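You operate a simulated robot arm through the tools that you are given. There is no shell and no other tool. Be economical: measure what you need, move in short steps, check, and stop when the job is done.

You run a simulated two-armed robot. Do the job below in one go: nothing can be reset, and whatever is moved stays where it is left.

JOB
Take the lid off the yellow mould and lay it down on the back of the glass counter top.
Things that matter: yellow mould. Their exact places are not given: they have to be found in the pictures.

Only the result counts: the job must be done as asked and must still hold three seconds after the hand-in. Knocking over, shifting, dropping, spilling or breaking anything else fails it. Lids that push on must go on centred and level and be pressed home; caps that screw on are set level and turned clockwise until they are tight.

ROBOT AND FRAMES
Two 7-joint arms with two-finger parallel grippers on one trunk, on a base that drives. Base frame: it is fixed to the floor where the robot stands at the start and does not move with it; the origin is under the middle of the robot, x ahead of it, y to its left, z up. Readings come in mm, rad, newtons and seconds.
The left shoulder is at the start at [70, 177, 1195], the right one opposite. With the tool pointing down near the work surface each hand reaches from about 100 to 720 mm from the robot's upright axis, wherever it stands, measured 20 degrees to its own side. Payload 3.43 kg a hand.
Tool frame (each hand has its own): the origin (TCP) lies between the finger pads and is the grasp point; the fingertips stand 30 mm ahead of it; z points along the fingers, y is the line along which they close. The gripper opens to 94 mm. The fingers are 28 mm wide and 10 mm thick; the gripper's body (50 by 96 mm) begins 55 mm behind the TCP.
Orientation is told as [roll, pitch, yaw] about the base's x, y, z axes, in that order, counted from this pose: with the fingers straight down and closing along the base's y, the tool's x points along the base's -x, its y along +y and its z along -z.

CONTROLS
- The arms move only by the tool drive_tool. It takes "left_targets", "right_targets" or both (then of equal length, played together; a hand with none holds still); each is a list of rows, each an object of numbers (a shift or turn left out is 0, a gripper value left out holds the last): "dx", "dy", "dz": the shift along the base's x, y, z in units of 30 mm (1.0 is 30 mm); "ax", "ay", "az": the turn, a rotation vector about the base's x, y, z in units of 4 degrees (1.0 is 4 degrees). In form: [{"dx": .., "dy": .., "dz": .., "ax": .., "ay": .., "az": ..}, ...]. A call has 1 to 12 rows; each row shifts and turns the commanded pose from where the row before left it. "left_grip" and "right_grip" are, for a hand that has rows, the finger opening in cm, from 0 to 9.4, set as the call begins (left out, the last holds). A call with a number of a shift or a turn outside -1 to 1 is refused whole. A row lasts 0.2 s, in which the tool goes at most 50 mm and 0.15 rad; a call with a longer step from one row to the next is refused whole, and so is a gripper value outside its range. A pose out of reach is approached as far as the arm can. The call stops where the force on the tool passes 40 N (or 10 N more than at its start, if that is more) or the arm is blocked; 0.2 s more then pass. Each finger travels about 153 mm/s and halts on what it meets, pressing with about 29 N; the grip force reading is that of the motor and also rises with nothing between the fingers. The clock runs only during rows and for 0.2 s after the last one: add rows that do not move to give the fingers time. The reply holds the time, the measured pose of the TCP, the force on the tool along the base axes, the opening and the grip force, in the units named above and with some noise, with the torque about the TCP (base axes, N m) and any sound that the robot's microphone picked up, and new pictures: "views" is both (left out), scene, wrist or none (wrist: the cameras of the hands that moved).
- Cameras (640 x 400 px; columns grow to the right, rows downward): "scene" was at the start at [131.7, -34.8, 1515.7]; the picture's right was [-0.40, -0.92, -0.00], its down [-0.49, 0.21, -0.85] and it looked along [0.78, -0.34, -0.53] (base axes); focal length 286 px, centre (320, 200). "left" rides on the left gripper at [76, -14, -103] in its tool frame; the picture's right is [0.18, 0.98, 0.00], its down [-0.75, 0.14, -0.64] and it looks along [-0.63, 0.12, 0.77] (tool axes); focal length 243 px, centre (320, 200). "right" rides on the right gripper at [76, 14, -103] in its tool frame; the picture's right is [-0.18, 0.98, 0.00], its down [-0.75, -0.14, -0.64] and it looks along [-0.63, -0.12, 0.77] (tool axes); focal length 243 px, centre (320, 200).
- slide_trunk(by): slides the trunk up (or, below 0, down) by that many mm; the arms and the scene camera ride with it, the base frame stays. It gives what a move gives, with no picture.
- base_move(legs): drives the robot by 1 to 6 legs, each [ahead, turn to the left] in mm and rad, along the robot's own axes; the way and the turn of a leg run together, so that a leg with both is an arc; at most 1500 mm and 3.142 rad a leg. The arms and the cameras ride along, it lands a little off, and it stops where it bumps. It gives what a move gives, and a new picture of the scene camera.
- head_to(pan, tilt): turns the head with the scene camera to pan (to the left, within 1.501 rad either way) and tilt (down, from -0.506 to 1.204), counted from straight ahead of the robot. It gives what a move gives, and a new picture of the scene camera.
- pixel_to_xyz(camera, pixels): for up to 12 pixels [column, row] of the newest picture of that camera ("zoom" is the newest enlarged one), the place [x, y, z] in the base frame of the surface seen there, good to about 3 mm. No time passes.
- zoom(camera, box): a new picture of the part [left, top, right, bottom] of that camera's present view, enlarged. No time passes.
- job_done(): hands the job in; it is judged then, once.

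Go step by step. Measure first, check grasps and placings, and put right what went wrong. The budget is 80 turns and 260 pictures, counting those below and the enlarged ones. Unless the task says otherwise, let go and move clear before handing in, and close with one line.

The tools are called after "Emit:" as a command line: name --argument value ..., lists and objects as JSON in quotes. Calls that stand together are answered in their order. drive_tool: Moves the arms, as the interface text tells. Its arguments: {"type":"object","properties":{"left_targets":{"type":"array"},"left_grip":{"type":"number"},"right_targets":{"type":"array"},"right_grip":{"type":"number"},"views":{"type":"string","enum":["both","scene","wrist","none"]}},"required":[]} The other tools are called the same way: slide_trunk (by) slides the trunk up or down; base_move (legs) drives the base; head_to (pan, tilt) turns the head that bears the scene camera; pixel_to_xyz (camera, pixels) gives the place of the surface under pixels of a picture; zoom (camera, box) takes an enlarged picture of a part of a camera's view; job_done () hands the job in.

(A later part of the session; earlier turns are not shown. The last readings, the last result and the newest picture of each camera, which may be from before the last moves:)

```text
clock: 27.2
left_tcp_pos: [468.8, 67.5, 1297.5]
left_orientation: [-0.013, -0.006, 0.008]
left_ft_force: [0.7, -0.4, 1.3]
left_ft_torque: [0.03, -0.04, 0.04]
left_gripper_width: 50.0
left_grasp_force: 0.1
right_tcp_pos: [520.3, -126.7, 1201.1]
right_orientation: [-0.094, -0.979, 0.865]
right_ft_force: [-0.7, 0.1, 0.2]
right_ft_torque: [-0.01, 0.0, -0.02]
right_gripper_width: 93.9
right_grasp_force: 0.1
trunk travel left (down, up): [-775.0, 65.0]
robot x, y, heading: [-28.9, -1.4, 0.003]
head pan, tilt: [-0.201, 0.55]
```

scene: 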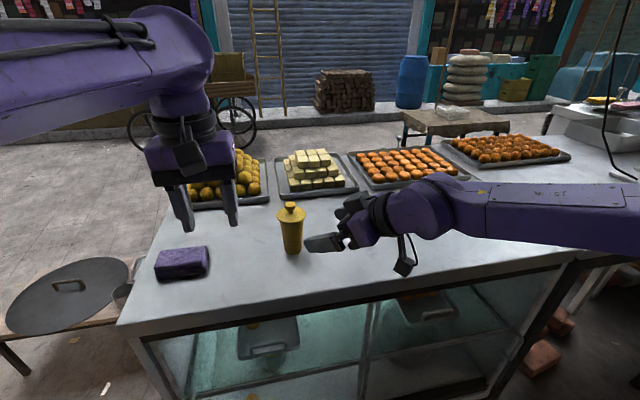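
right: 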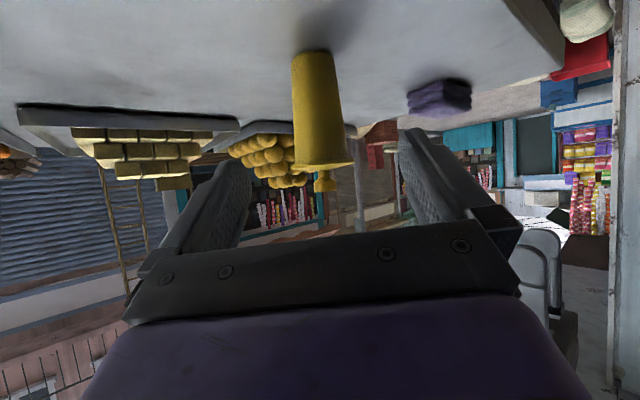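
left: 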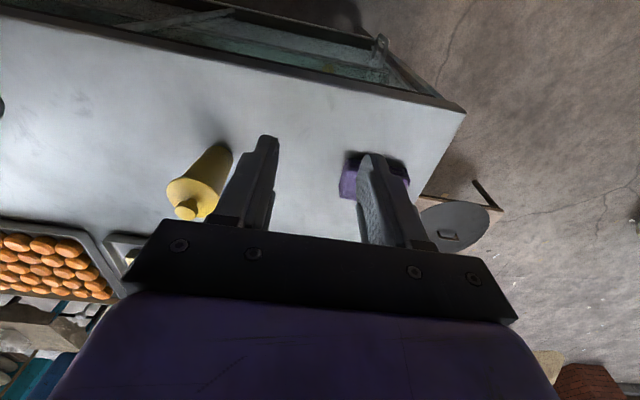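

The right hand is lined up, with the mould at columns 293–350 between the fingers. I'll advance 80 mm along the pointing direction and check.

Emit:
drive_tool --right_targets '[{"dx": 0.54, "dy": 0.51, "dz": -0.49}, {"dx": 0.54, "dy": 0.51, "dz": -0.49}, {"dx": 0.54, "dy": 0.5, "dz": -0.49}, {}, {}]'

Emit:
zoom --camera "scene" --box '[230, 160, 390, 280]'

```text
clock: 28.4
left_tcp_pos: [468.5, 68.0, 1297.8]
left_orientation: [-0.014, -0.009, 0.007]
left_ft_force: [0.2, 0.3, -0.6]
left_ft_torque: [0.01, -0.03, 0.0]
left_gripper_width: 49.8
left_grasp_force: 0.0
right_tcp_pos: [568.3, -80.4, 1156.8]
right_orientation: [-0.094, -0.98, 0.864]
right_ft_force: [-0.2, 0.5, -1.2]
right_ft_torque: [0.0, -0.02, 0.0]
right_gripper_width: 93.8
right_grasp_force: 0.1
trunk travel left (down, up): [-775.0, 65.0]
robot x, y, heading: [-29.2, -3.6, -0.001]
head pan, tilt: [-0.201, 0.55]
```

scene: 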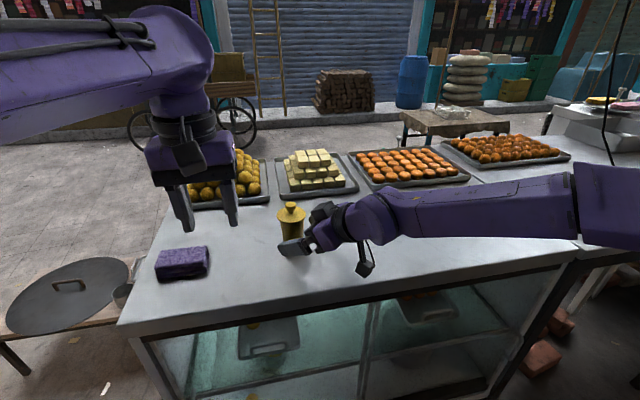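
right: 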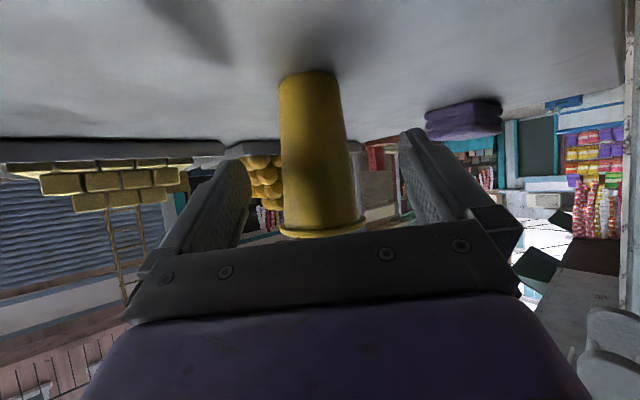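

```text
3.33 times, centred on (310, 220) of scene
```

zoom: 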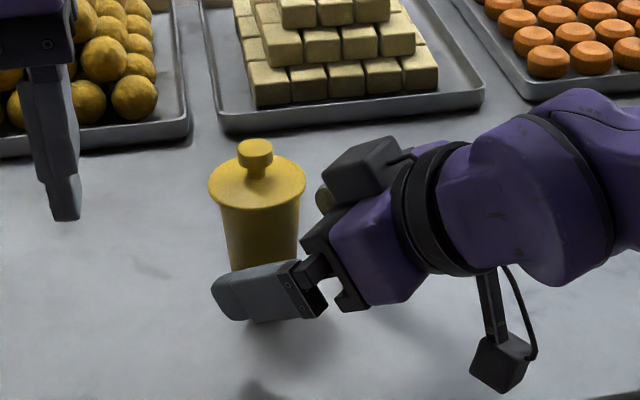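

Well centred. I'll advance about 24 mm more and look.

Emit:
drive_tool --right_targets '[{"dx": 0.25, "dy": 0.23, "dz": -0.25}, {"dx": 0.25, "dy": 0.23, "dz": -0.27}, {}, {}]' --views "wrist"

Emit:
zoom --camera "scene" --box '[240, 180, 360, 280]'

```text
clock: 29.4
left_tcp_pos: [468.7, 68.5, 1296.9]
left_orientation: [-0.015, -0.009, 0.007]
left_ft_force: [0.4, -0.4, -0.1]
left_ft_torque: [0.0, -0.01, 0.0]
left_gripper_width: 50.0
left_grasp_force: 0.1
right_tcp_pos: [583.2, -67.5, 1142.8]
right_orientation: [-0.094, -0.979, 0.865]
right_ft_force: [0.2, -0.3, -0.5]
right_ft_torque: [-0.03, -0.02, -0.02]
right_gripper_width: 94.1
right_grasp_force: 0.0
trunk travel left (down, up): [-775.0, 65.0]
robot x, y, heading: [-25.8, 2.2, -0.001]
head pan, tilt: [-0.201, 0.55]
```

right: 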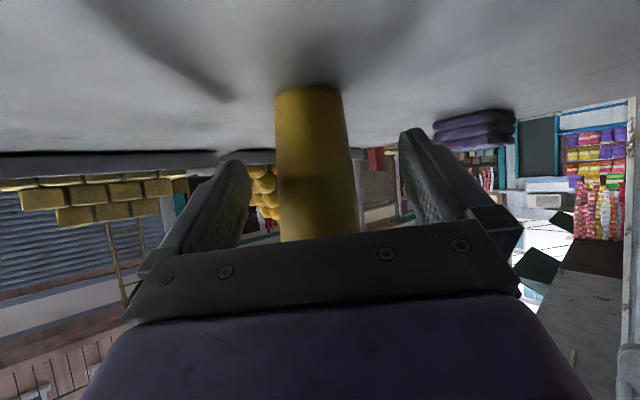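

```text
4.00 times, centred on (300, 230) of scene
```

zoom: 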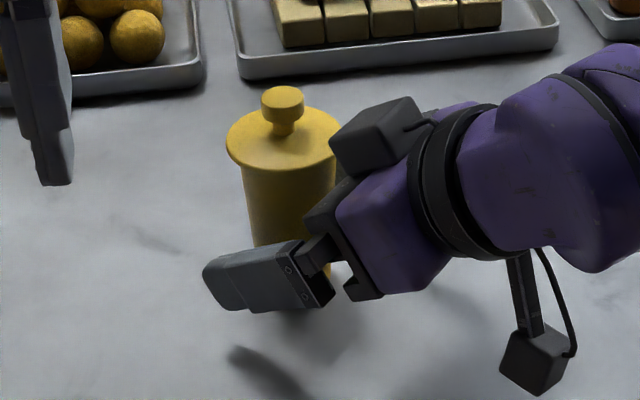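

A dark block atop the right gripper is close to the lid. I'll locate it before bringing the left hand in.

Emit:
pixel_to_xyz --camera "zoom" --pixels '[[335, 140], [345, 165], [385, 140], [400, 103], [355, 112], [415, 150], [330, 150], [325, 215], [282, 95]]'

```text
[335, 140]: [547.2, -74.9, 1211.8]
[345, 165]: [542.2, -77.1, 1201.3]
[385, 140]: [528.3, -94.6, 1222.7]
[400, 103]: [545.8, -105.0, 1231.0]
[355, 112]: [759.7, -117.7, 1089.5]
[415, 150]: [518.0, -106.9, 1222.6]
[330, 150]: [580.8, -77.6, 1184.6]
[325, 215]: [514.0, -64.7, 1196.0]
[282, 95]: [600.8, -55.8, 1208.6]
```

The block stays at x<550 and z<1235, clear of both the lid and the left hand's path. I'll close the right hand on the body.

Emit:
drive_tool --right_targets '[{}, {}, {}, {}]' --right_grip 0 --views "wrist"

Emit:
zoom --camera "scene" --box '[240, 180, 360, 280]'

Emit:
pixel_to_xyz --camera "zoom" --pixels '[[282, 95], [265, 100], [300, 100], [282, 108], [232, 140], [335, 140], [282, 160]]'

```text
clock: 30.4
left_tcp_pos: [467.9, 68.2, 1297.3]
left_orientation: [-0.014, -0.008, 0.007]
left_ft_force: [0.4, -0.1, 0.2]
left_ft_torque: [0.04, -0.04, -0.02]
left_gripper_width: 49.8
left_grasp_force: 0.0
right_tcp_pos: [583.7, -67.4, 1142.3]
right_orientation: [-0.095, -0.979, 0.864]
right_ft_force: [0.1, -0.3, 0.8]
right_ft_torque: [0.03, 0.04, 0.0]
right_gripper_width: 45.1
right_grasp_force: 29.0
trunk travel left (down, up): [-775.0, 65.0]
robot x, y, heading: [-27.8, -6.0, 0.004]
head pan, tilt: [-0.201, 0.55]
```

right: 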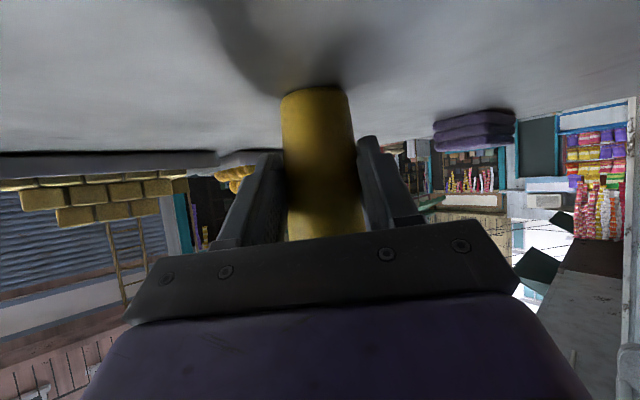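

```text
4.00 times, centred on (300, 230) of scene
```

zoom: 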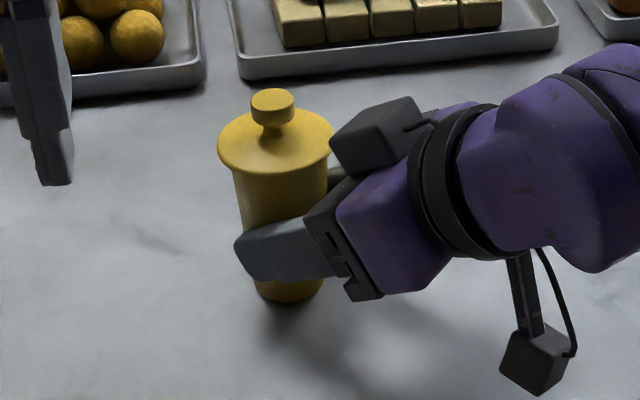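

```text
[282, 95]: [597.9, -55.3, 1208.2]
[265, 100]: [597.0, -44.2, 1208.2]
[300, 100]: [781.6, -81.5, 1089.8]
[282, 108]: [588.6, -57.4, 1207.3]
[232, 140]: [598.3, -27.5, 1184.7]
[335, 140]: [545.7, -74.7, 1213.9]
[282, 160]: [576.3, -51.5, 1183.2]
```

The body is gripped (45 mm) and the knob is now near (597,-51). I'll bring the left hand back above it.

Emit:
drive_tool --left_targets '[{"dx": 1}, {"dx": 1}, {"dx": 1, "dy": -0.95}, {"dx": 1, "dy": -1}, {"dx": 0.3, "dy": -1}, {"dy": -1}, {"dz": -0.8}, {}, {}]'

Emit:
pixel_to_xyz --camera "left" --pixels '[[310, 130], [320, 130]]'

```text
clock: 32.4
left_tcp_pos: [561.6, 27.6, 1258.7]
left_orientation: [-0.015, -0.01, 0.007]
left_ft_force: [0.0, 0.7, 0.0]
left_ft_torque: [-0.01, 0.0, 0.0]
left_gripper_width: 50.1
left_grasp_force: 0.1
left hand out of reach, approached as far as the arm can: row 4, 5, 6
right_tcp_pos: [583.1, -68.0, 1142.0]
right_orientation: [-0.095, -0.979, 0.863]
right_ft_force: [-0.5, 0.1, 0.2]
right_ft_torque: [-0.04, 0.02, -0.03]
right_gripper_width: 45.2
right_grasp_force: 29.1
trunk travel left (down, up): [-775.0, 65.0]
robot x, y, heading: [-27.8, 3.7, 0.001]
head pan, tilt: [-0.201, 0.55]
```

scene: 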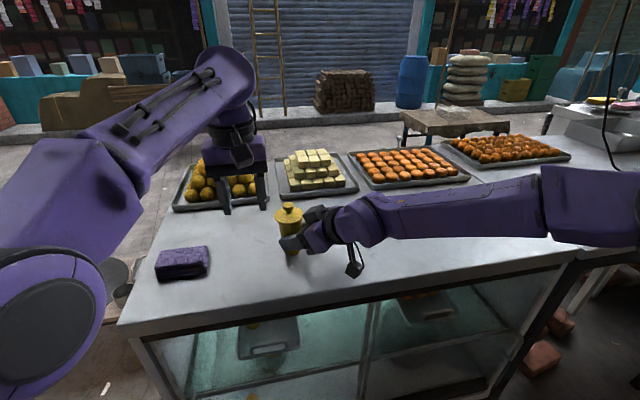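
left: 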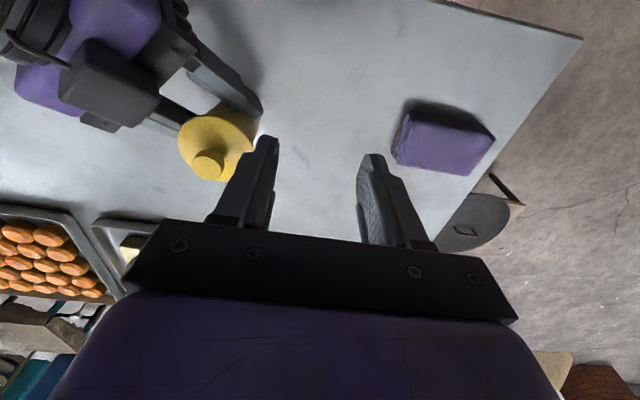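

```text
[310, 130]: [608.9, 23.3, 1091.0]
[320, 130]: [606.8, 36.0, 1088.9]
```

The left hand is just short of reach with its fingers straight down. Tilting it about 20° so the fingers point forward-down brings its wrist back, and the fingers still close along y on the knob.

Emit:
drive_tool --left_targets '[{"ay": -1}, {"ay": -1}, {"ay": -1}, {"ay": -1}, {"ay": -1}, {}, {}]'

```text
clock: 34.0
left_tcp_pos: [562.2, 27.9, 1257.7]
left_orientation: [-0.014, -0.358, 0.007]
left_ft_force: [0.3, 0.1, -0.6]
left_ft_torque: [0.03, -0.02, 0.0]
left_gripper_width: 50.2
left_grasp_force: 0.2
right_tcp_pos: [584.3, -67.9, 1141.7]
right_orientation: [-0.094, -0.98, 0.863]
right_ft_force: [0.5, -1.0, 0.2]
right_ft_torque: [-0.03, 0.05, 0.04]
right_gripper_width: 45.2
right_grasp_force: 28.8
trunk travel left (down, up): [-775.0, 65.0]
robot x, y, heading: [-30.7, -0.4, -0.006]
head pan, tilt: [-0.201, 0.55]
```

scene: 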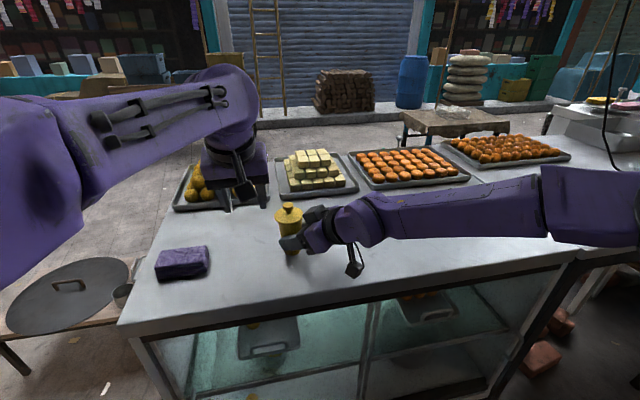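
left: 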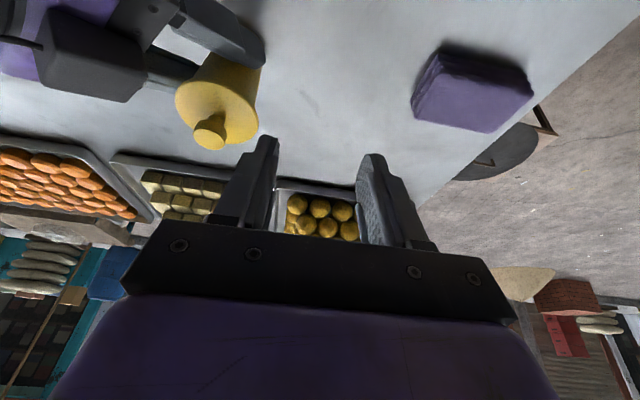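

Emit:
drive_tool --left_targets '[{"dx": 0.5, "dy": -0.6}, {"dx": 0.43, "dy": -0.7}, {"dy": -0.7}, {"dy": -0.65}, {}, {}]'

Emit:
zoom --camera "scene" --box '[230, 150, 370, 270]'

```text
clock: 35.6
left_tcp_pos: [604.9, -19.0, 1269.6]
left_orientation: [-0.069, -0.351, 0.08]
left_ft_force: [0.7, 0.1, -0.5]
left_ft_torque: [0.0, 0.0, 0.03]
left_gripper_width: 50.1
left_grasp_force: 0.1
right_tcp_pos: [584.1, -67.9, 1141.9]
right_orientation: [-0.093, -0.979, 0.863]
right_ft_force: [-0.1, -0.5, -0.4]
right_ft_torque: [0.05, 0.0, 0.01]
right_gripper_width: 45.2
right_grasp_force: 29.1
trunk travel left (down, up): [-775.0, 65.0]
robot x, y, heading: [-28.0, -4.4, -0.001]
head pan, tilt: [-0.201, 0.55]
stopped in row 6 (left hand): the arm was blocked; the commanded pose is now the measured one
```

scene: 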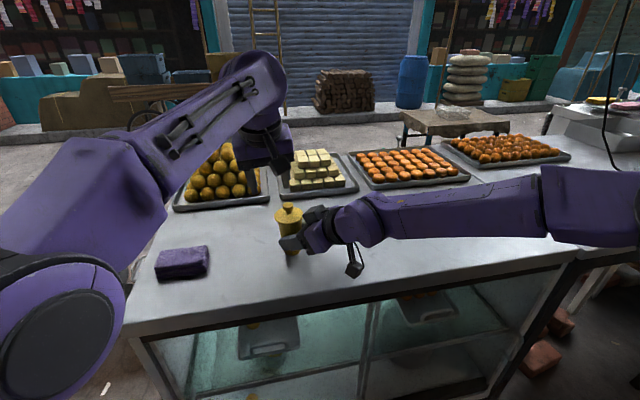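
left: 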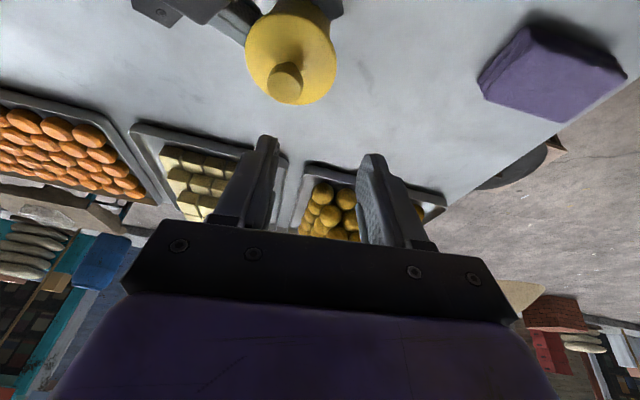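

```text
3.33 times, centred on (300, 210) of scene
```

zoom: 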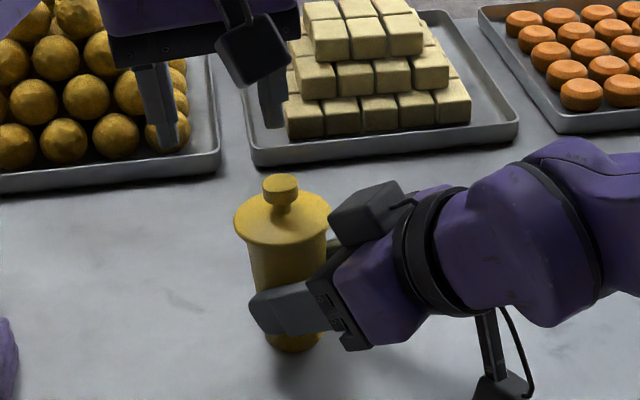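

The left arm is at its limits here, and the mould is slightly too far away for it. I'll release the body, back the right hand off, and drive forward about 65 mm as a compromise between the two arms.

Emit:
drive_tool --right_targets '[{}, {}, {}, {"dx": -0.3, "dy": -0.28, "dz": 0.28}, {"dx": -0.5, "dy": -0.47, "dz": 0.46}, {"dx": -0.5, "dy": -0.47, "dz": 0.46}, {"dx": -0.5, "dy": -0.47, "dz": 0.46}, {"dx": -0.5, "dy": -0.47, "dz": 0.46}, {}]' --left_targets '[{"dz": 0.5}, {"dz": 0.5, "dy": 0.7}, {"dy": 0.7, "dx": -0.5}, {"dy": 0.7, "dx": -0.5, "ay": 0.9}, {"ay": 0.9, "dx": -0.5}, {"ay": 0.9, "dx": -0.5}, {"ay": 0.9}, {"ay": 0.9}, {}]' --right_grip 9.4 --views "scene"

```text
clock: 37.6
left_tcp_pos: [543.5, 42.1, 1300.3]
left_orientation: [-0.043, -0.04, 0.069]
left_ft_force: [0.6, -0.5, -0.6]
left_ft_torque: [0.03, 0.02, -0.03]
left_gripper_width: 49.9
left_grasp_force: 0.1
right_tcp_pos: [515.1, -132.1, 1206.4]
right_orientation: [-0.096, -0.978, 0.865]
right_ft_force: [0.0, 0.6, -0.1]
right_ft_torque: [0.02, 0.02, 0.0]
right_gripper_width: 94.0
right_grasp_force: 0.2
trunk travel left (down, up): [-775.0, 65.0]
robot x, y, heading: [-26.5, 0.2, -0.001]
head pan, tilt: [-0.201, 0.55]
```

scene: 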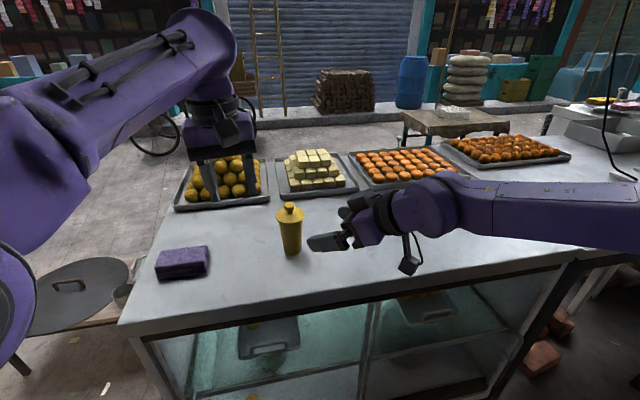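

Emit:
drive_tool --right_targets '[{"dx": -0.7, "dy": -0.3}, {"dx": -0.7, "dy": -0.3}, {"dx": -0.7, "dy": -0.3}, {}]' --views "none"

```text
clock: 38.6
left_tcp_pos: [543.1, 41.7, 1299.3]
left_orientation: [-0.044, -0.038, 0.069]
left_ft_force: [0.6, -0.6, 0.2]
left_ft_torque: [0.01, 0.01, 0.01]
left_gripper_width: 50.0
left_grasp_force: 0.1
right_tcp_pos: [466.1, -156.1, 1206.5]
right_orientation: [-0.09, -0.978, 0.87]
right_ft_force: [-0.2, 0.4, -0.4]
right_ft_torque: [0.0, -0.04, 0.01]
right_gripper_width: 93.9
right_grasp_force: 0.1
right hand out of reach, approached as far as the arm can: row 3
trunk travel left (down, up): [-775.0, 65.0]
robot x, y, heading: [-31.1, 0.9, -0.005]
head pan, tilt: [-0.201, 0.55]
```

The right arm's inner limit shows now. Raising the trunk 60 mm gives the left arm more reach, and a 40 mm drive forward still leaves room for the right one.

Emit:
slide_trunk --by 60

Emit:
base_move --legs '[[40, 0]]'

```text
clock: 39.6
left_tcp_pos: [544.5, 40.1, 1360.0]
left_orientation: [-0.042, -0.037, 0.068]
left_ft_force: [-0.6, 0.8, -0.5]
left_ft_torque: [-0.02, -0.02, 0.0]
left_gripper_width: 50.2
left_grasp_force: 0.1
right_tcp_pos: [467.8, -157.2, 1265.9]
right_orientation: [-0.089, -0.978, 0.867]
right_ft_force: [-0.1, -0.7, -0.5]
right_ft_torque: [0.02, -0.01, 0.01]
right_gripper_width: 93.9
right_grasp_force: 0.0
trunk travel left (down, up): [-835.0, 5.0]
robot x, y, heading: [-27.4, 2.5, -0.0]
head pan, tilt: [-0.201, 0.55]
```

```text
clock: 40.5
left_tcp_pos: [572.6, 42.6, 1365.1]
left_orientation: [-0.043, -0.051, 0.069]
left_ft_force: [-1.5, 0.0, 0.5]
left_ft_torque: [-0.01, -0.07, 0.0]
left_gripper_width: 50.0
left_grasp_force: 0.1
right_tcp_pos: [497.1, -156.4, 1270.3]
right_orientation: [-0.102, -0.983, 0.877]
right_ft_force: [-1.8, 0.4, 0.8]
right_ft_torque: [-0.03, -0.01, -0.07]
right_gripper_width: 93.9
right_grasp_force: 0.0
trunk travel left (down, up): [-835.0, 5.0]
robot x, y, heading: [9.6, 2.6, -0.002]
head pan, tilt: [-0.201, 0.55]
```

scene: 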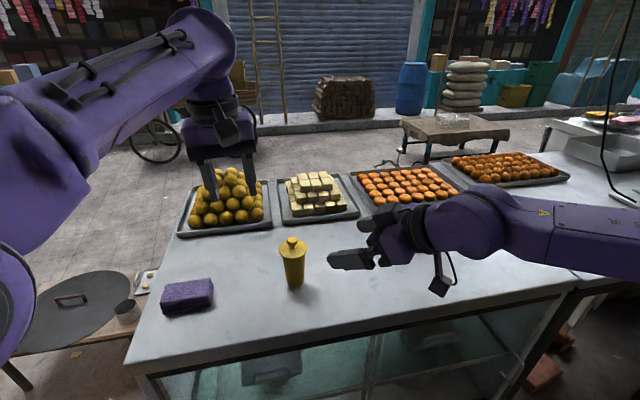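

I'll test the left reach above the knob, squaring up the tool at the same time.

Emit:
drive_tool --left_targets '[{"dx": 0.4, "dy": -0.6, "dz": -0.4, "az": -1, "ax": 0.6, "ay": 0.6}, {"dx": 0.4, "dy": -0.7, "dz": -0.6}, {"dy": -0.9, "dz": -0.7}, {"dy": -0.9, "dz": -0.7}, {}, {}]'

Emit:
pixel_to_xyz --camera "scene" --pixels '[[292, 242], [283, 250], [304, 250], [294, 265], [294, 284]]'

```text
clock: 41.9
left_tcp_pos: [605.2, -14.0, 1287.5]
left_orientation: [-0.001, 0.0, -0.002]
left_ft_force: [0.8, -0.5, -0.5]
left_ft_torque: [0.02, -0.03, -0.01]
left_gripper_width: 50.3
left_grasp_force: 0.0
left hand out of reach, approached as far as the arm can: row 2, 3, 4
right_tcp_pos: [505.9, -156.9, 1266.5]
right_orientation: [-0.092, -0.977, 0.869]
right_ft_force: [-0.5, 0.1, -1.4]
right_ft_torque: [0.0, 0.03, -0.03]
right_gripper_width: 93.9
right_grasp_force: 0.1
trunk travel left (down, up): [-835.0, 5.0]
robot x, y, heading: [15.2, 1.4, 0.002]
head pan, tilt: [-0.201, 0.55]
```

scene: 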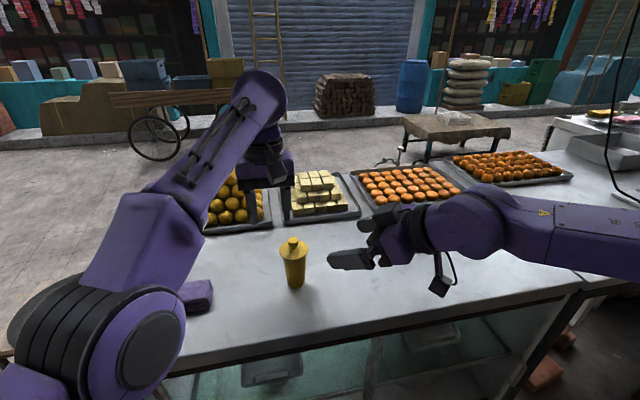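
left: 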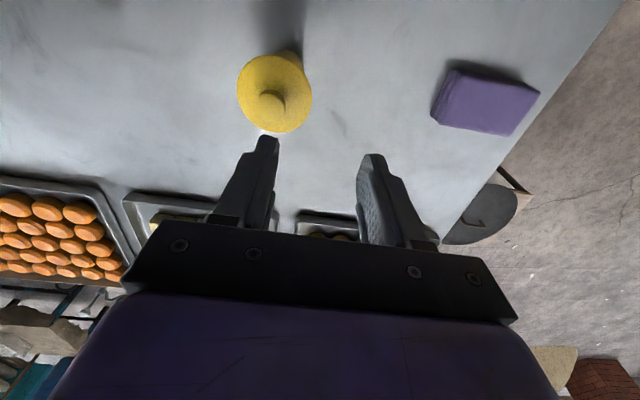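

```text
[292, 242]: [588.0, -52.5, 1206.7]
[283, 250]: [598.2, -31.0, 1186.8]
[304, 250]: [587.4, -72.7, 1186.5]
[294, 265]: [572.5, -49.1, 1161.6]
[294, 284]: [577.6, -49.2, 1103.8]
```

The left elbow swings down low when crossing the middle, so I'll swap roles: the left hand holds the body from behind-left, and the right hand, straight down, takes the knob. First I'll bring both hands back and un-tilt the right.

Emit:
drive_tool --left_targets '[{"dy": 0.8, "dz": 0.3}, {"dy": 0.8, "dz": 0.3, "dx": -0.5}, {"dy": 0.8, "dz": 0.3, "dx": -0.8}, {"dy": 0.8, "dx": -0.8}, {"dx": -0.8, "dy": 0.5}, {"dx": -0.8}, {}, {}, {}, {}]' --right_targets '[{"dy": -0.8, "dz": 0.5, "ax": -0.385, "ay": 0.93, "az": -0.74}, {"dy": -0.8, "dz": 0.5, "ax": -0.385, "ay": 0.93, "az": -0.74}, {"dy": -0.8, "ax": -0.385, "ay": 0.93, "az": -0.74}, {"dy": -0.8, "ax": -0.385, "ay": 0.93, "az": -0.74}, {"dy": -0.8, "ax": -0.385, "ay": 0.93, "az": -0.74}, {"ax": -0.385, "ay": 0.93, "az": -0.74}, {"ax": -0.385, "ay": 0.93, "az": -0.74}, {"ax": -0.385, "ay": 0.93, "az": -0.74}, {"ax": -0.385, "ay": 0.93, "az": -0.74}, {"ax": -0.385, "ay": 0.93, "az": -0.74}]' --views "scene"

```text
clock: 44.1
left_tcp_pos: [598.8, 47.6, 1354.6]
left_orientation: [-0.001, 0.004, -0.004]
left_ft_force: [-0.1, 0.0, 0.8]
left_ft_torque: [-0.04, -0.02, 0.0]
left_gripper_width: 50.1
left_grasp_force: 0.1
left hand out of reach, approached as far as the arm can: row 1, 2, 3, 4, 5, 6
right_tcp_pos: [507.0, -275.5, 1296.7]
right_orientation: [0.044, -0.289, 0.242]
right_ft_force: [-0.1, 0.3, -0.1]
right_ft_torque: [0.0, 0.0, 0.01]
right_gripper_width: 93.8
right_grasp_force: 0.1
trunk travel left (down, up): [-835.0, 5.0]
robot x, y, heading: [10.9, 0.1, -0.001]
head pan, tilt: [-0.201, 0.55]
```

scene: 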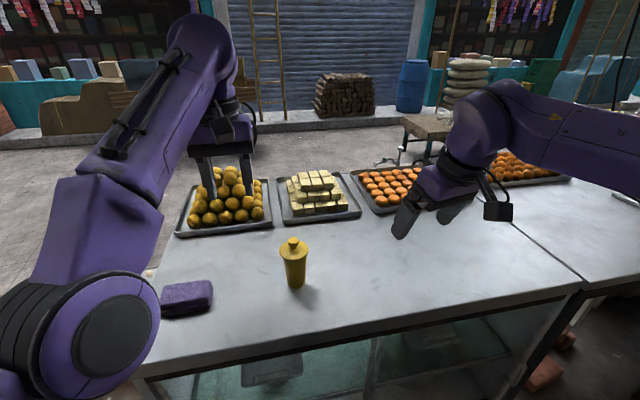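

Emit:
pixel_to_xyz --camera "scene" --pixels '[[105, 335], [40, 320], [130, 220], [200, 60], [140, 300], [230, 100]]'

Emit:
drive_tool --left_targets '[{"dz": 0.8}, {"dz": 0.8, "dx": -0.4}, {"dz": 0.5, "dx": -0.6}, {"dx": -0.8}, {"dx": -0.8}, {}]' --right_targets '[{"ax": -0.385, "ay": 0.93, "az": -0.74}, {"ax": -0.385, "ay": 0.93, "az": -0.74}, {"ax": -0.385, "ay": 0.93, "az": -0.74}, {"ax": -0.2, "ay": 0.93, "az": -0.6}, {}, {}]' --views "scene"

```text
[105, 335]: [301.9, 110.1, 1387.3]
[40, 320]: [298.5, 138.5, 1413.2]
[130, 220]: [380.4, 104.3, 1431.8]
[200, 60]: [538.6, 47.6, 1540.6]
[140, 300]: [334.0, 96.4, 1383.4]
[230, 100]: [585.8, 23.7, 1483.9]
```

```text
clock: 45.5
left_tcp_pos: [524.6, 64.8, 1397.9]
left_orientation: [0.001, 0.0, -0.003]
left_ft_force: [0.3, 0.4, -0.4]
left_ft_torque: [0.01, 0.02, -0.04]
left_gripper_width: 50.1
left_grasp_force: 0.1
left hand out of reach, approached as far as the arm can: row 1, 2
right_tcp_pos: [507.4, -278.0, 1296.6]
right_orientation: [-0.011, -0.019, 0.054]
right_ft_force: [0.0, -0.4, -0.5]
right_ft_torque: [0.02, -0.01, 0.0]
right_gripper_width: 94.2
right_grasp_force: 0.0
trunk travel left (down, up): [-835.0, 5.0]
robot x, y, heading: [13.2, 1.3, -0.003]
head pan, tilt: [-0.201, 0.55]
```

scene: 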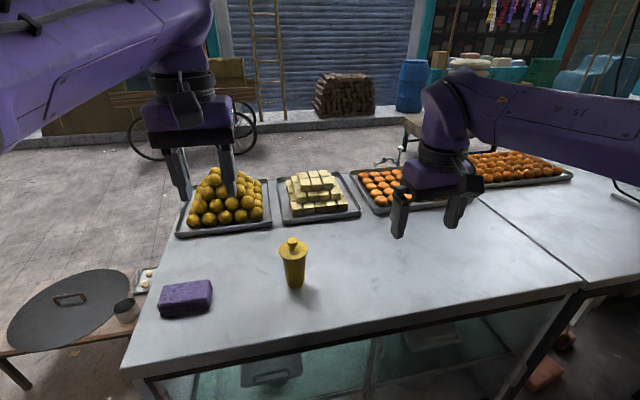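

Both arms are back in good posture. Now I'll turn the left hand to point ahead-right and down, mirroring the grasp pose that worked before.

Emit:
drive_tool --left_targets '[{"dy": 0.8, "dz": -0.3, "ax": -0.385, "ay": -0.93, "az": -0.74}, {"dy": 0.8, "dz": -0.3, "ax": -0.385, "ay": -0.93, "az": -0.74}, {"dy": 0.8, "dz": -0.3, "ax": -0.385, "ay": -0.93, "az": -0.74}, {"dy": 0.5, "dz": -0.3, "ax": -0.385, "ay": -0.93, "az": -0.74}, {"dz": -0.3, "ax": -0.385, "ay": -0.93, "az": -0.74}, {"dz": -0.3, "ax": -0.385, "ay": -0.93, "az": -0.74}, {"ax": -0.385, "ay": -0.93, "az": -0.74}, {"ax": -0.385, "ay": -0.93, "az": -0.74}, {"ax": -0.385, "ay": -0.93, "az": -0.74}, {"ax": -0.385, "ay": -0.93, "az": -0.74}, {}]' --left_grip 9.4 --views "scene"

```text
clock: 47.9
left_tcp_pos: [523.7, 152.3, 1344.4]
left_orientation: [-0.099, -0.69, -0.508]
left_ft_force: [-0.3, -0.1, -0.7]
left_ft_torque: [-0.01, -0.02, 0.0]
left_gripper_width: 94.1
left_grasp_force: 0.0
right_tcp_pos: [506.3, -277.7, 1296.5]
right_orientation: [-0.011, -0.02, 0.056]
right_ft_force: [0.0, -0.5, -0.2]
right_ft_torque: [0.0, 0.04, 0.01]
right_gripper_width: 93.9
right_grasp_force: 0.1
trunk travel left (down, up): [-835.0, 5.0]
robot x, y, heading: [13.7, -1.4, 0.001]
head pan, tilt: [-0.201, 0.55]
```

scene: 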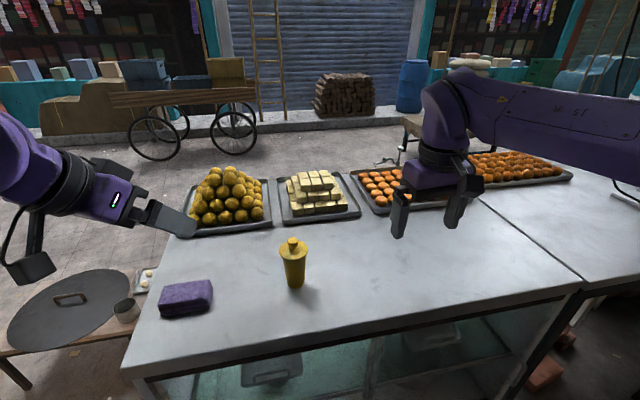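

Emit:
drive_tool --left_targets '[{"dz": -0.5, "ax": -0.385, "ay": -0.93, "az": -0.74}, {"dy": -0.5, "dz": -0.5, "ax": -0.385, "ay": -0.93, "az": -0.74}, {"dy": -0.7, "dz": -0.6, "ax": -0.385, "ay": -0.93, "az": -0.74}, {"dy": -0.8, "dz": -0.7, "ax": -0.385, "ay": -0.93, "az": -0.74}, {"dy": -0.9, "dz": -0.8}, {"dy": -0.9, "dz": -0.8}, {"dy": -0.5, "dz": -0.8}, {}, {}]'

```text
clock: 49.9
left_tcp_pos: [525.0, 21.8, 1203.7]
left_orientation: [0.004, -0.96, -0.794]
left_ft_force: [0.2, -0.7, 0.8]
left_ft_torque: [0.01, 0.03, 0.02]
left_gripper_width: 94.1
left_grasp_force: 0.2
right_tcp_pos: [506.2, -276.1, 1296.8]
right_orientation: [-0.011, -0.02, 0.056]
right_ft_force: [0.1, -0.8, -0.3]
right_ft_torque: [0.0, -0.01, -0.01]
right_gripper_width: 94.0
right_grasp_force: 0.1
trunk travel left (down, up): [-835.0, 5.0]
robot x, y, heading: [8.1, -0.4, -0.005]
head pan, tilt: [-0.201, 0.55]
```

scene: 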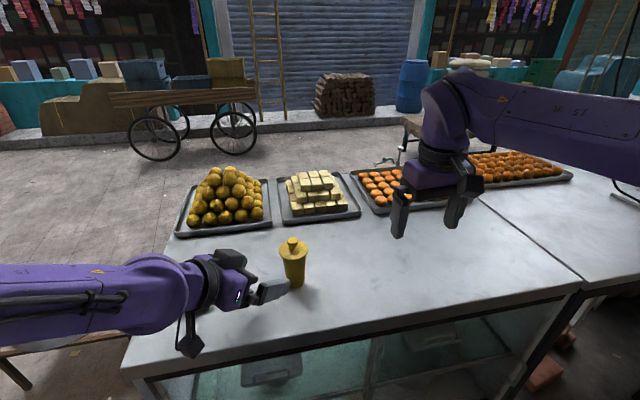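
left: 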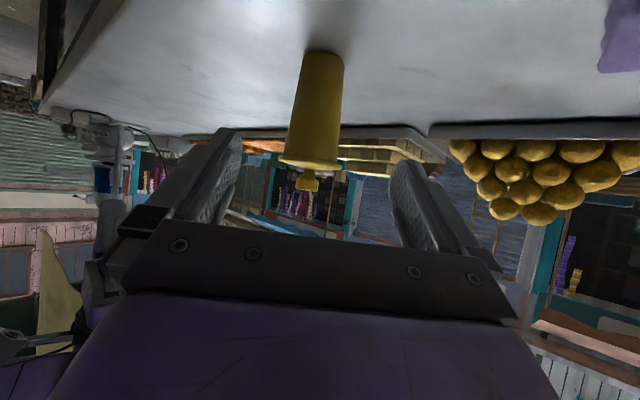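

The left hand is lined up with the mould centred between the fingers. I'll advance most of the way along the pointing direction.

Emit:
drive_tool --left_targets '[{"dx": 0.505, "dy": -0.517, "dz": -0.514}, {"dx": 0.505, "dy": -0.517, "dz": -0.514}, {"dx": 0.505, "dy": -0.517, "dz": -0.514}, {}, {}]'

```text
clock: 51.1
left_tcp_pos: [570.4, -24.2, 1156.1]
left_orientation: [0.005, -0.961, -0.791]
left_ft_force: [0.5, -0.2, -0.9]
left_ft_torque: [0.01, -0.03, 0.02]
left_gripper_width: 94.1
left_grasp_force: 0.1
right_tcp_pos: [506.5, -275.9, 1296.3]
right_orientation: [-0.009, -0.019, 0.057]
right_ft_force: [0.1, 1.2, 0.8]
right_ft_torque: [0.0, 0.02, 0.02]
right_gripper_width: 94.0
right_grasp_force: 0.1
trunk travel left (down, up): [-835.0, 5.0]
robot x, y, heading: [11.6, 0.2, -0.002]
head pan, tilt: [-0.201, 0.55]
```

scene: 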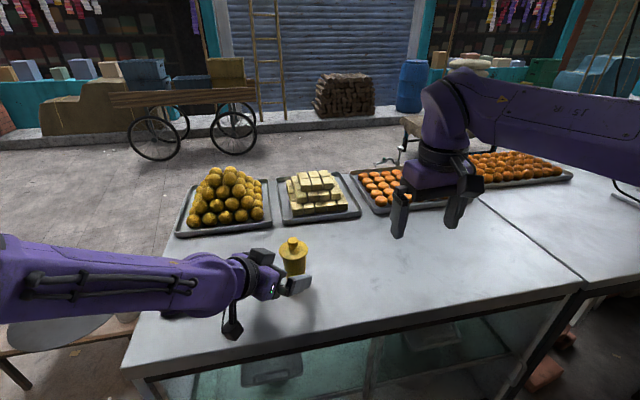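
left: 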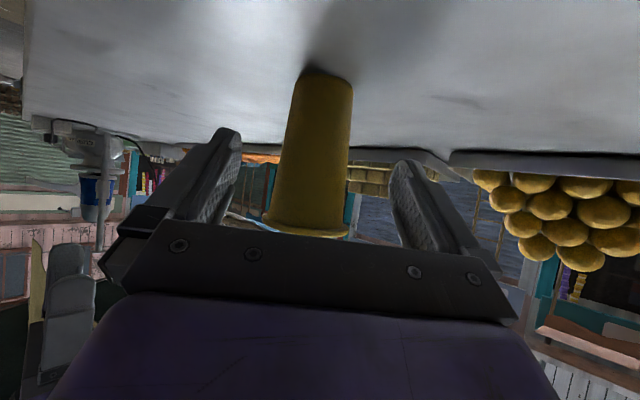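

Centred. I'll advance the last 20 mm and close on the body.

Emit:
drive_tool --left_targets '[{"dx": 0.25, "dy": -0.26, "dz": -0.25}, {"dx": 0.25, "dy": -0.26, "dz": -0.23}, {}, {}]' --views "none"

Emit:
drive_tool --left_targets '[{}, {}, {}, {}]' --left_grip 0

Emit:
zoom --camera "scene" --box '[220, 210, 360, 310]'

```text
clock: 52.1
left_tcp_pos: [585.3, -38.7, 1143.3]
left_orientation: [0.003, -0.959, -0.793]
left_ft_force: [-0.1, 0.1, 0.0]
left_ft_torque: [0.02, 0.01, 0.0]
left_gripper_width: 93.9
left_grasp_force: 0.0
right_tcp_pos: [506.9, -275.5, 1296.0]
right_orientation: [-0.01, -0.02, 0.056]
right_ft_force: [-0.3, -0.3, 0.2]
right_ft_torque: [0.0, 0.0, 0.0]
right_gripper_width: 94.1
right_grasp_force: 0.0
trunk travel left (down, up): [-835.0, 5.0]
robot x, y, heading: [12.6, 4.0, -0.004]
head pan, tilt: [-0.201, 0.55]
```

```text
clock: 53.1
left_tcp_pos: [584.7, -39.5, 1142.6]
left_orientation: [0.005, -0.96, -0.793]
left_ft_force: [0.0, -0.4, -0.7]
left_ft_torque: [0.03, 0.02, 0.01]
left_gripper_width: 46.7
left_grasp_force: 29.1
right_tcp_pos: [506.3, -276.4, 1295.6]
right_orientation: [-0.011, -0.02, 0.055]
right_ft_force: [0.4, 0.5, -0.2]
right_ft_torque: [0.0, -0.01, -0.02]
right_gripper_width: 94.1
right_grasp_force: 0.1
trunk travel left (down, up): [-835.0, 5.0]
robot x, y, heading: [10.2, 1.5, 0.002]
head pan, tilt: [-0.201, 0.55]
```

scene: 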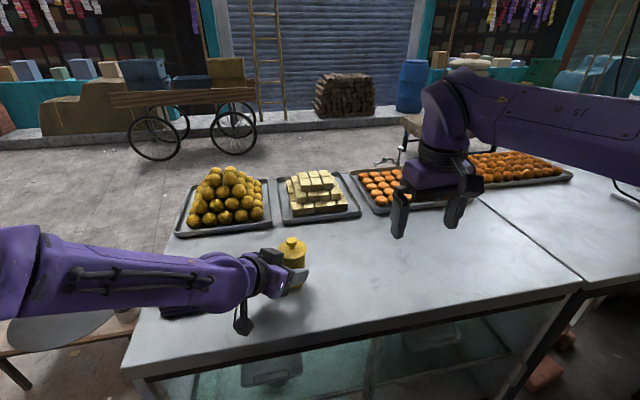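
left: 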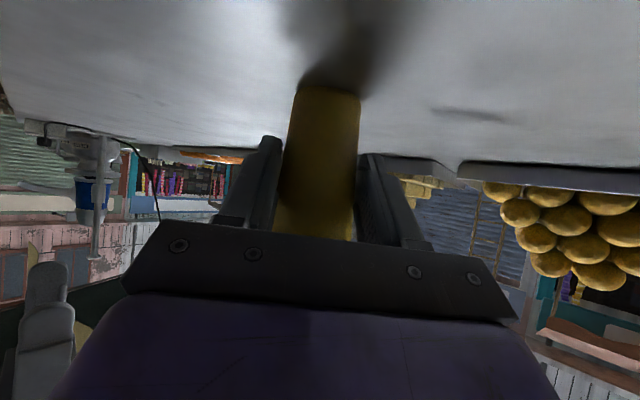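

```text
4.00 times, centred on (290, 260) of scene
```

zoom: 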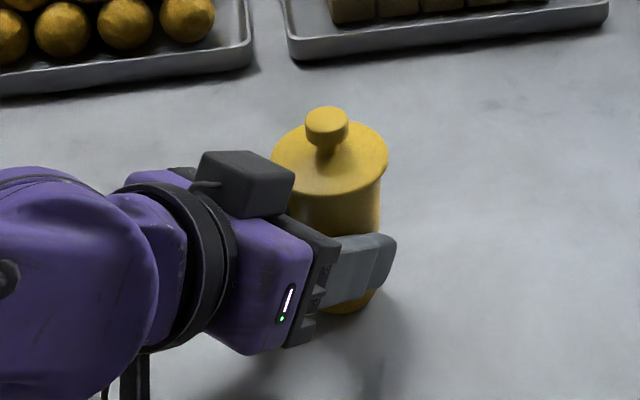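

The left hand holds the body (46.7 mm). I'll measure the knob and bring the right hand over it.

Emit:
pixel_to_xyz --camera "zoom" --pixels '[[327, 113], [311, 120], [344, 120], [327, 125], [278, 150], [384, 160], [330, 190], [290, 175], [225, 155]]'

Emit:
drive_tool --right_targets '[{"dx": 0.6, "dy": 0.9, "az": -0.8, "ay": 0.25}, {"dx": 0.6, "dy": 0.9}, {"dx": 0.6, "dy": 0.95}, {"dx": 0.6, "dy": 0.95}, {"dx": 0.6, "dy": 0.95}, {"dy": 0.95}, {"dy": 0.95}, {"dy": 0.85}, {}, {}]' --right_grip 5

```text
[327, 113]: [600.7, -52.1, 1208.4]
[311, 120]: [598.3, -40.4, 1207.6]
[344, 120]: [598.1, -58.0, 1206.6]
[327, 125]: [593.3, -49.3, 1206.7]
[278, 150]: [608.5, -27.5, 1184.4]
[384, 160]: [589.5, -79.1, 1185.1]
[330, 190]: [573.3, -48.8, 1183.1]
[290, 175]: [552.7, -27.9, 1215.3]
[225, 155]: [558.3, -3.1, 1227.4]
```

```text
clock: 55.3
left_tcp_pos: [586.4, -38.4, 1142.4]
left_orientation: [0.005, -0.961, -0.792]
left_ft_force: [0.0, -0.1, -0.3]
left_ft_torque: [0.02, 0.03, -0.02]
left_gripper_width: 46.7
left_grasp_force: 28.8
right_tcp_pos: [597.3, -54.5, 1297.2]
right_orientation: [-0.007, -0.003, 0.001]
right_ft_force: [-0.1, -0.2, -0.5]
right_ft_torque: [-0.01, -0.04, 0.0]
right_gripper_width: 49.6
right_grasp_force: 0.0
trunk travel left (down, up): [-835.0, 5.0]
robot x, y, heading: [10.9, 0.9, 0.002]
head pan, tilt: [-0.201, 0.55]
```

scene: 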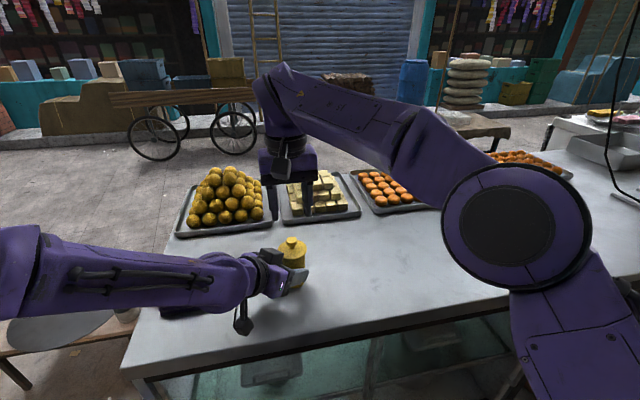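
right: 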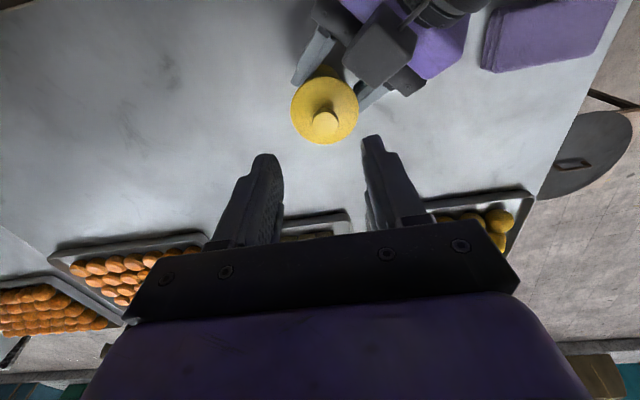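

The right hand is above the knob, and its camera shows the knob at (325,123). I'll descend.

Emit:
drive_tool --right_targets '[{"dy": 0.15, "dz": -0.6}, {"dz": -0.7}, {"dz": -0.7}, {"dz": -0.33}, {}, {}]' --right_grip 4.4

Emit:
zoom --camera "scene" --box '[220, 190, 360, 310]'

```text
clock: 56.7
left_tcp_pos: [583.7, -39.3, 1142.3]
left_orientation: [0.004, -0.961, -0.792]
left_ft_force: [-0.1, 0.3, 0.7]
left_ft_torque: [0.01, 0.01, 0.02]
left_gripper_width: 46.7
left_grasp_force: 29.1
right_tcp_pos: [597.3, -50.8, 1226.0]
right_orientation: [-0.008, -0.002, -0.001]
right_ft_force: [-0.4, -0.6, 0.6]
right_ft_torque: [0.0, 0.03, -0.02]
right_gripper_width: 44.1
right_grasp_force: 0.0
trunk travel left (down, up): [-835.0, 5.0]
robot x, y, heading: [12.4, 1.1, -0.0]
head pan, tilt: [-0.201, 0.55]
```

scene: 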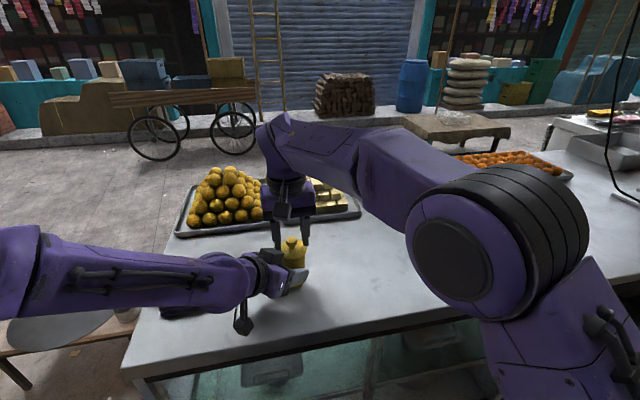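
right: 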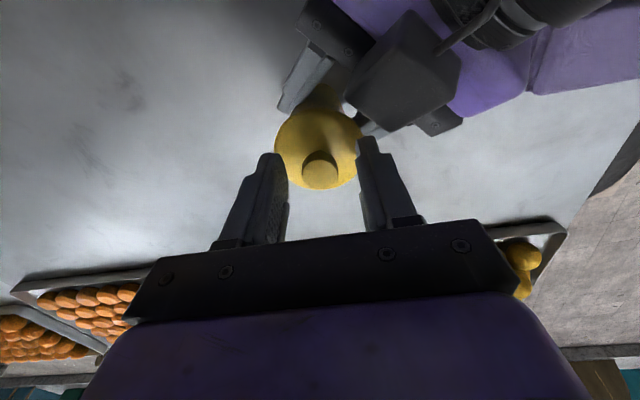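

```text
3.33 times, centred on (290, 250) of scene
```

zoom: 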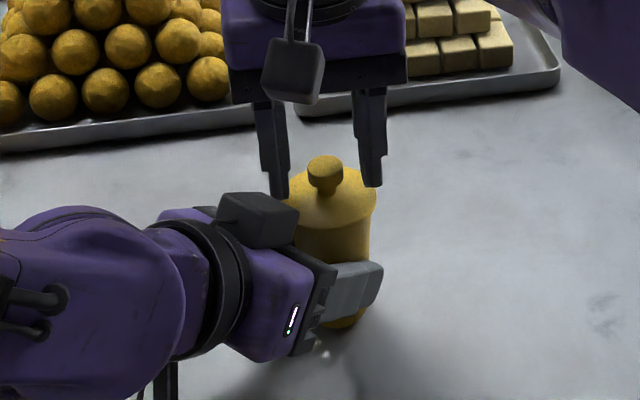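

Nicely straddled. I'll lower 5 mm and close on the knob.

Emit:
drive_tool --right_targets '[{"dz": -0.15}, {}]' --views "none"

Emit:
drive_tool --right_targets '[{}, {}, {}]' --right_grip 0 --views "none"

Emit:
drive_tool --right_targets '[{"dz": 0.1}, {"dz": 0.1}, {"dz": 0.1}, {}]' --views "wrist"

Emit:
zoom --camera "scene" --box '[220, 190, 360, 310]'

```text
clock: 57.3
left_tcp_pos: [585.8, -38.5, 1143.9]
left_orientation: [0.004, -0.96, -0.793]
left_ft_force: [0.0, -0.1, 0.1]
left_ft_torque: [0.02, 0.02, -0.03]
left_gripper_width: 46.6
left_grasp_force: 28.8
right_tcp_pos: [597.0, -50.5, 1222.1]
right_orientation: [-0.008, -0.001, -0.002]
right_ft_force: [-0.1, -0.2, 0.9]
right_ft_torque: [-0.01, 0.0, -0.02]
right_gripper_width: 43.9
right_grasp_force: 0.1
trunk travel left (down, up): [-835.0, 5.0]
robot x, y, heading: [9.0, 0.8, 0.002]
head pan, tilt: [-0.201, 0.55]
```

```text
clock: 58.1
left_tcp_pos: [585.8, -36.7, 1141.7]
left_orientation: [0.002, -0.96, -0.792]
left_ft_force: [-1.3, 5.5, 0.3]
left_ft_torque: [-0.27, -0.08, 0.02]
left_gripper_width: 46.4
left_grasp_force: 29.0
right_tcp_pos: [597.2, -49.9, 1222.4]
right_orientation: [-0.01, -0.002, -0.002]
right_ft_force: [0.7, -7.0, -0.6]
right_ft_torque: [-0.16, 0.03, 0.02]
right_gripper_width: 19.6
right_grasp_force: 29.1
trunk travel left (down, up): [-835.0, 5.0]
robot x, y, heading: [11.5, -1.7, -0.0]
head pan, tilt: [-0.201, 0.55]
```

```text
clock: 59.1
left_tcp_pos: [584.9, -39.2, 1142.0]
left_orientation: [0.004, -0.96, -0.793]
left_ft_force: [0.0, 0.2, -0.1]
left_ft_torque: [-0.01, 0.0, 0.01]
left_gripper_width: 46.6
left_grasp_force: 28.8
right_tcp_pos: [596.6, -49.8, 1229.4]
right_orientation: [-0.01, -0.003, 0.001]
right_ft_force: [0.1, 0.0, 0.9]
right_ft_torque: [0.02, 0.03, 0.01]
right_gripper_width: 19.6
right_grasp_force: 28.4
trunk travel left (down, up): [-835.0, 5.0]
robot x, y, heading: [7.8, 1.1, 0.004]
head pan, tilt: [-0.201, 0.55]
heard: snap
```

right: 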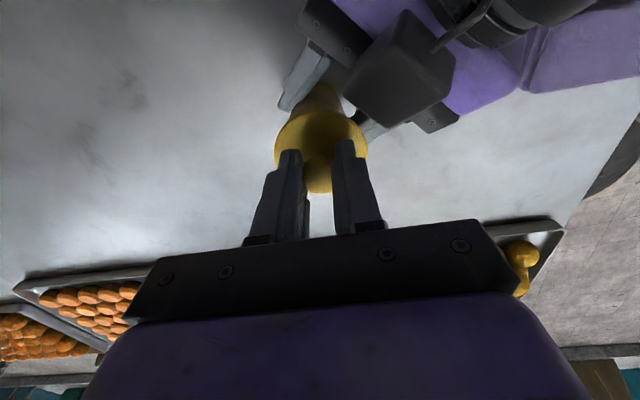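

```text
3.33 times, centred on (290, 250) of scene
```

zoom: 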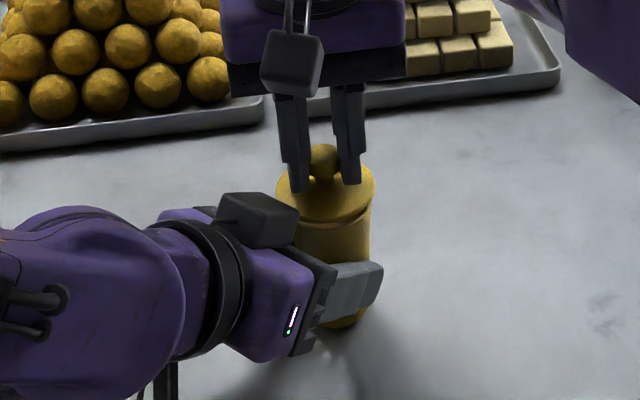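

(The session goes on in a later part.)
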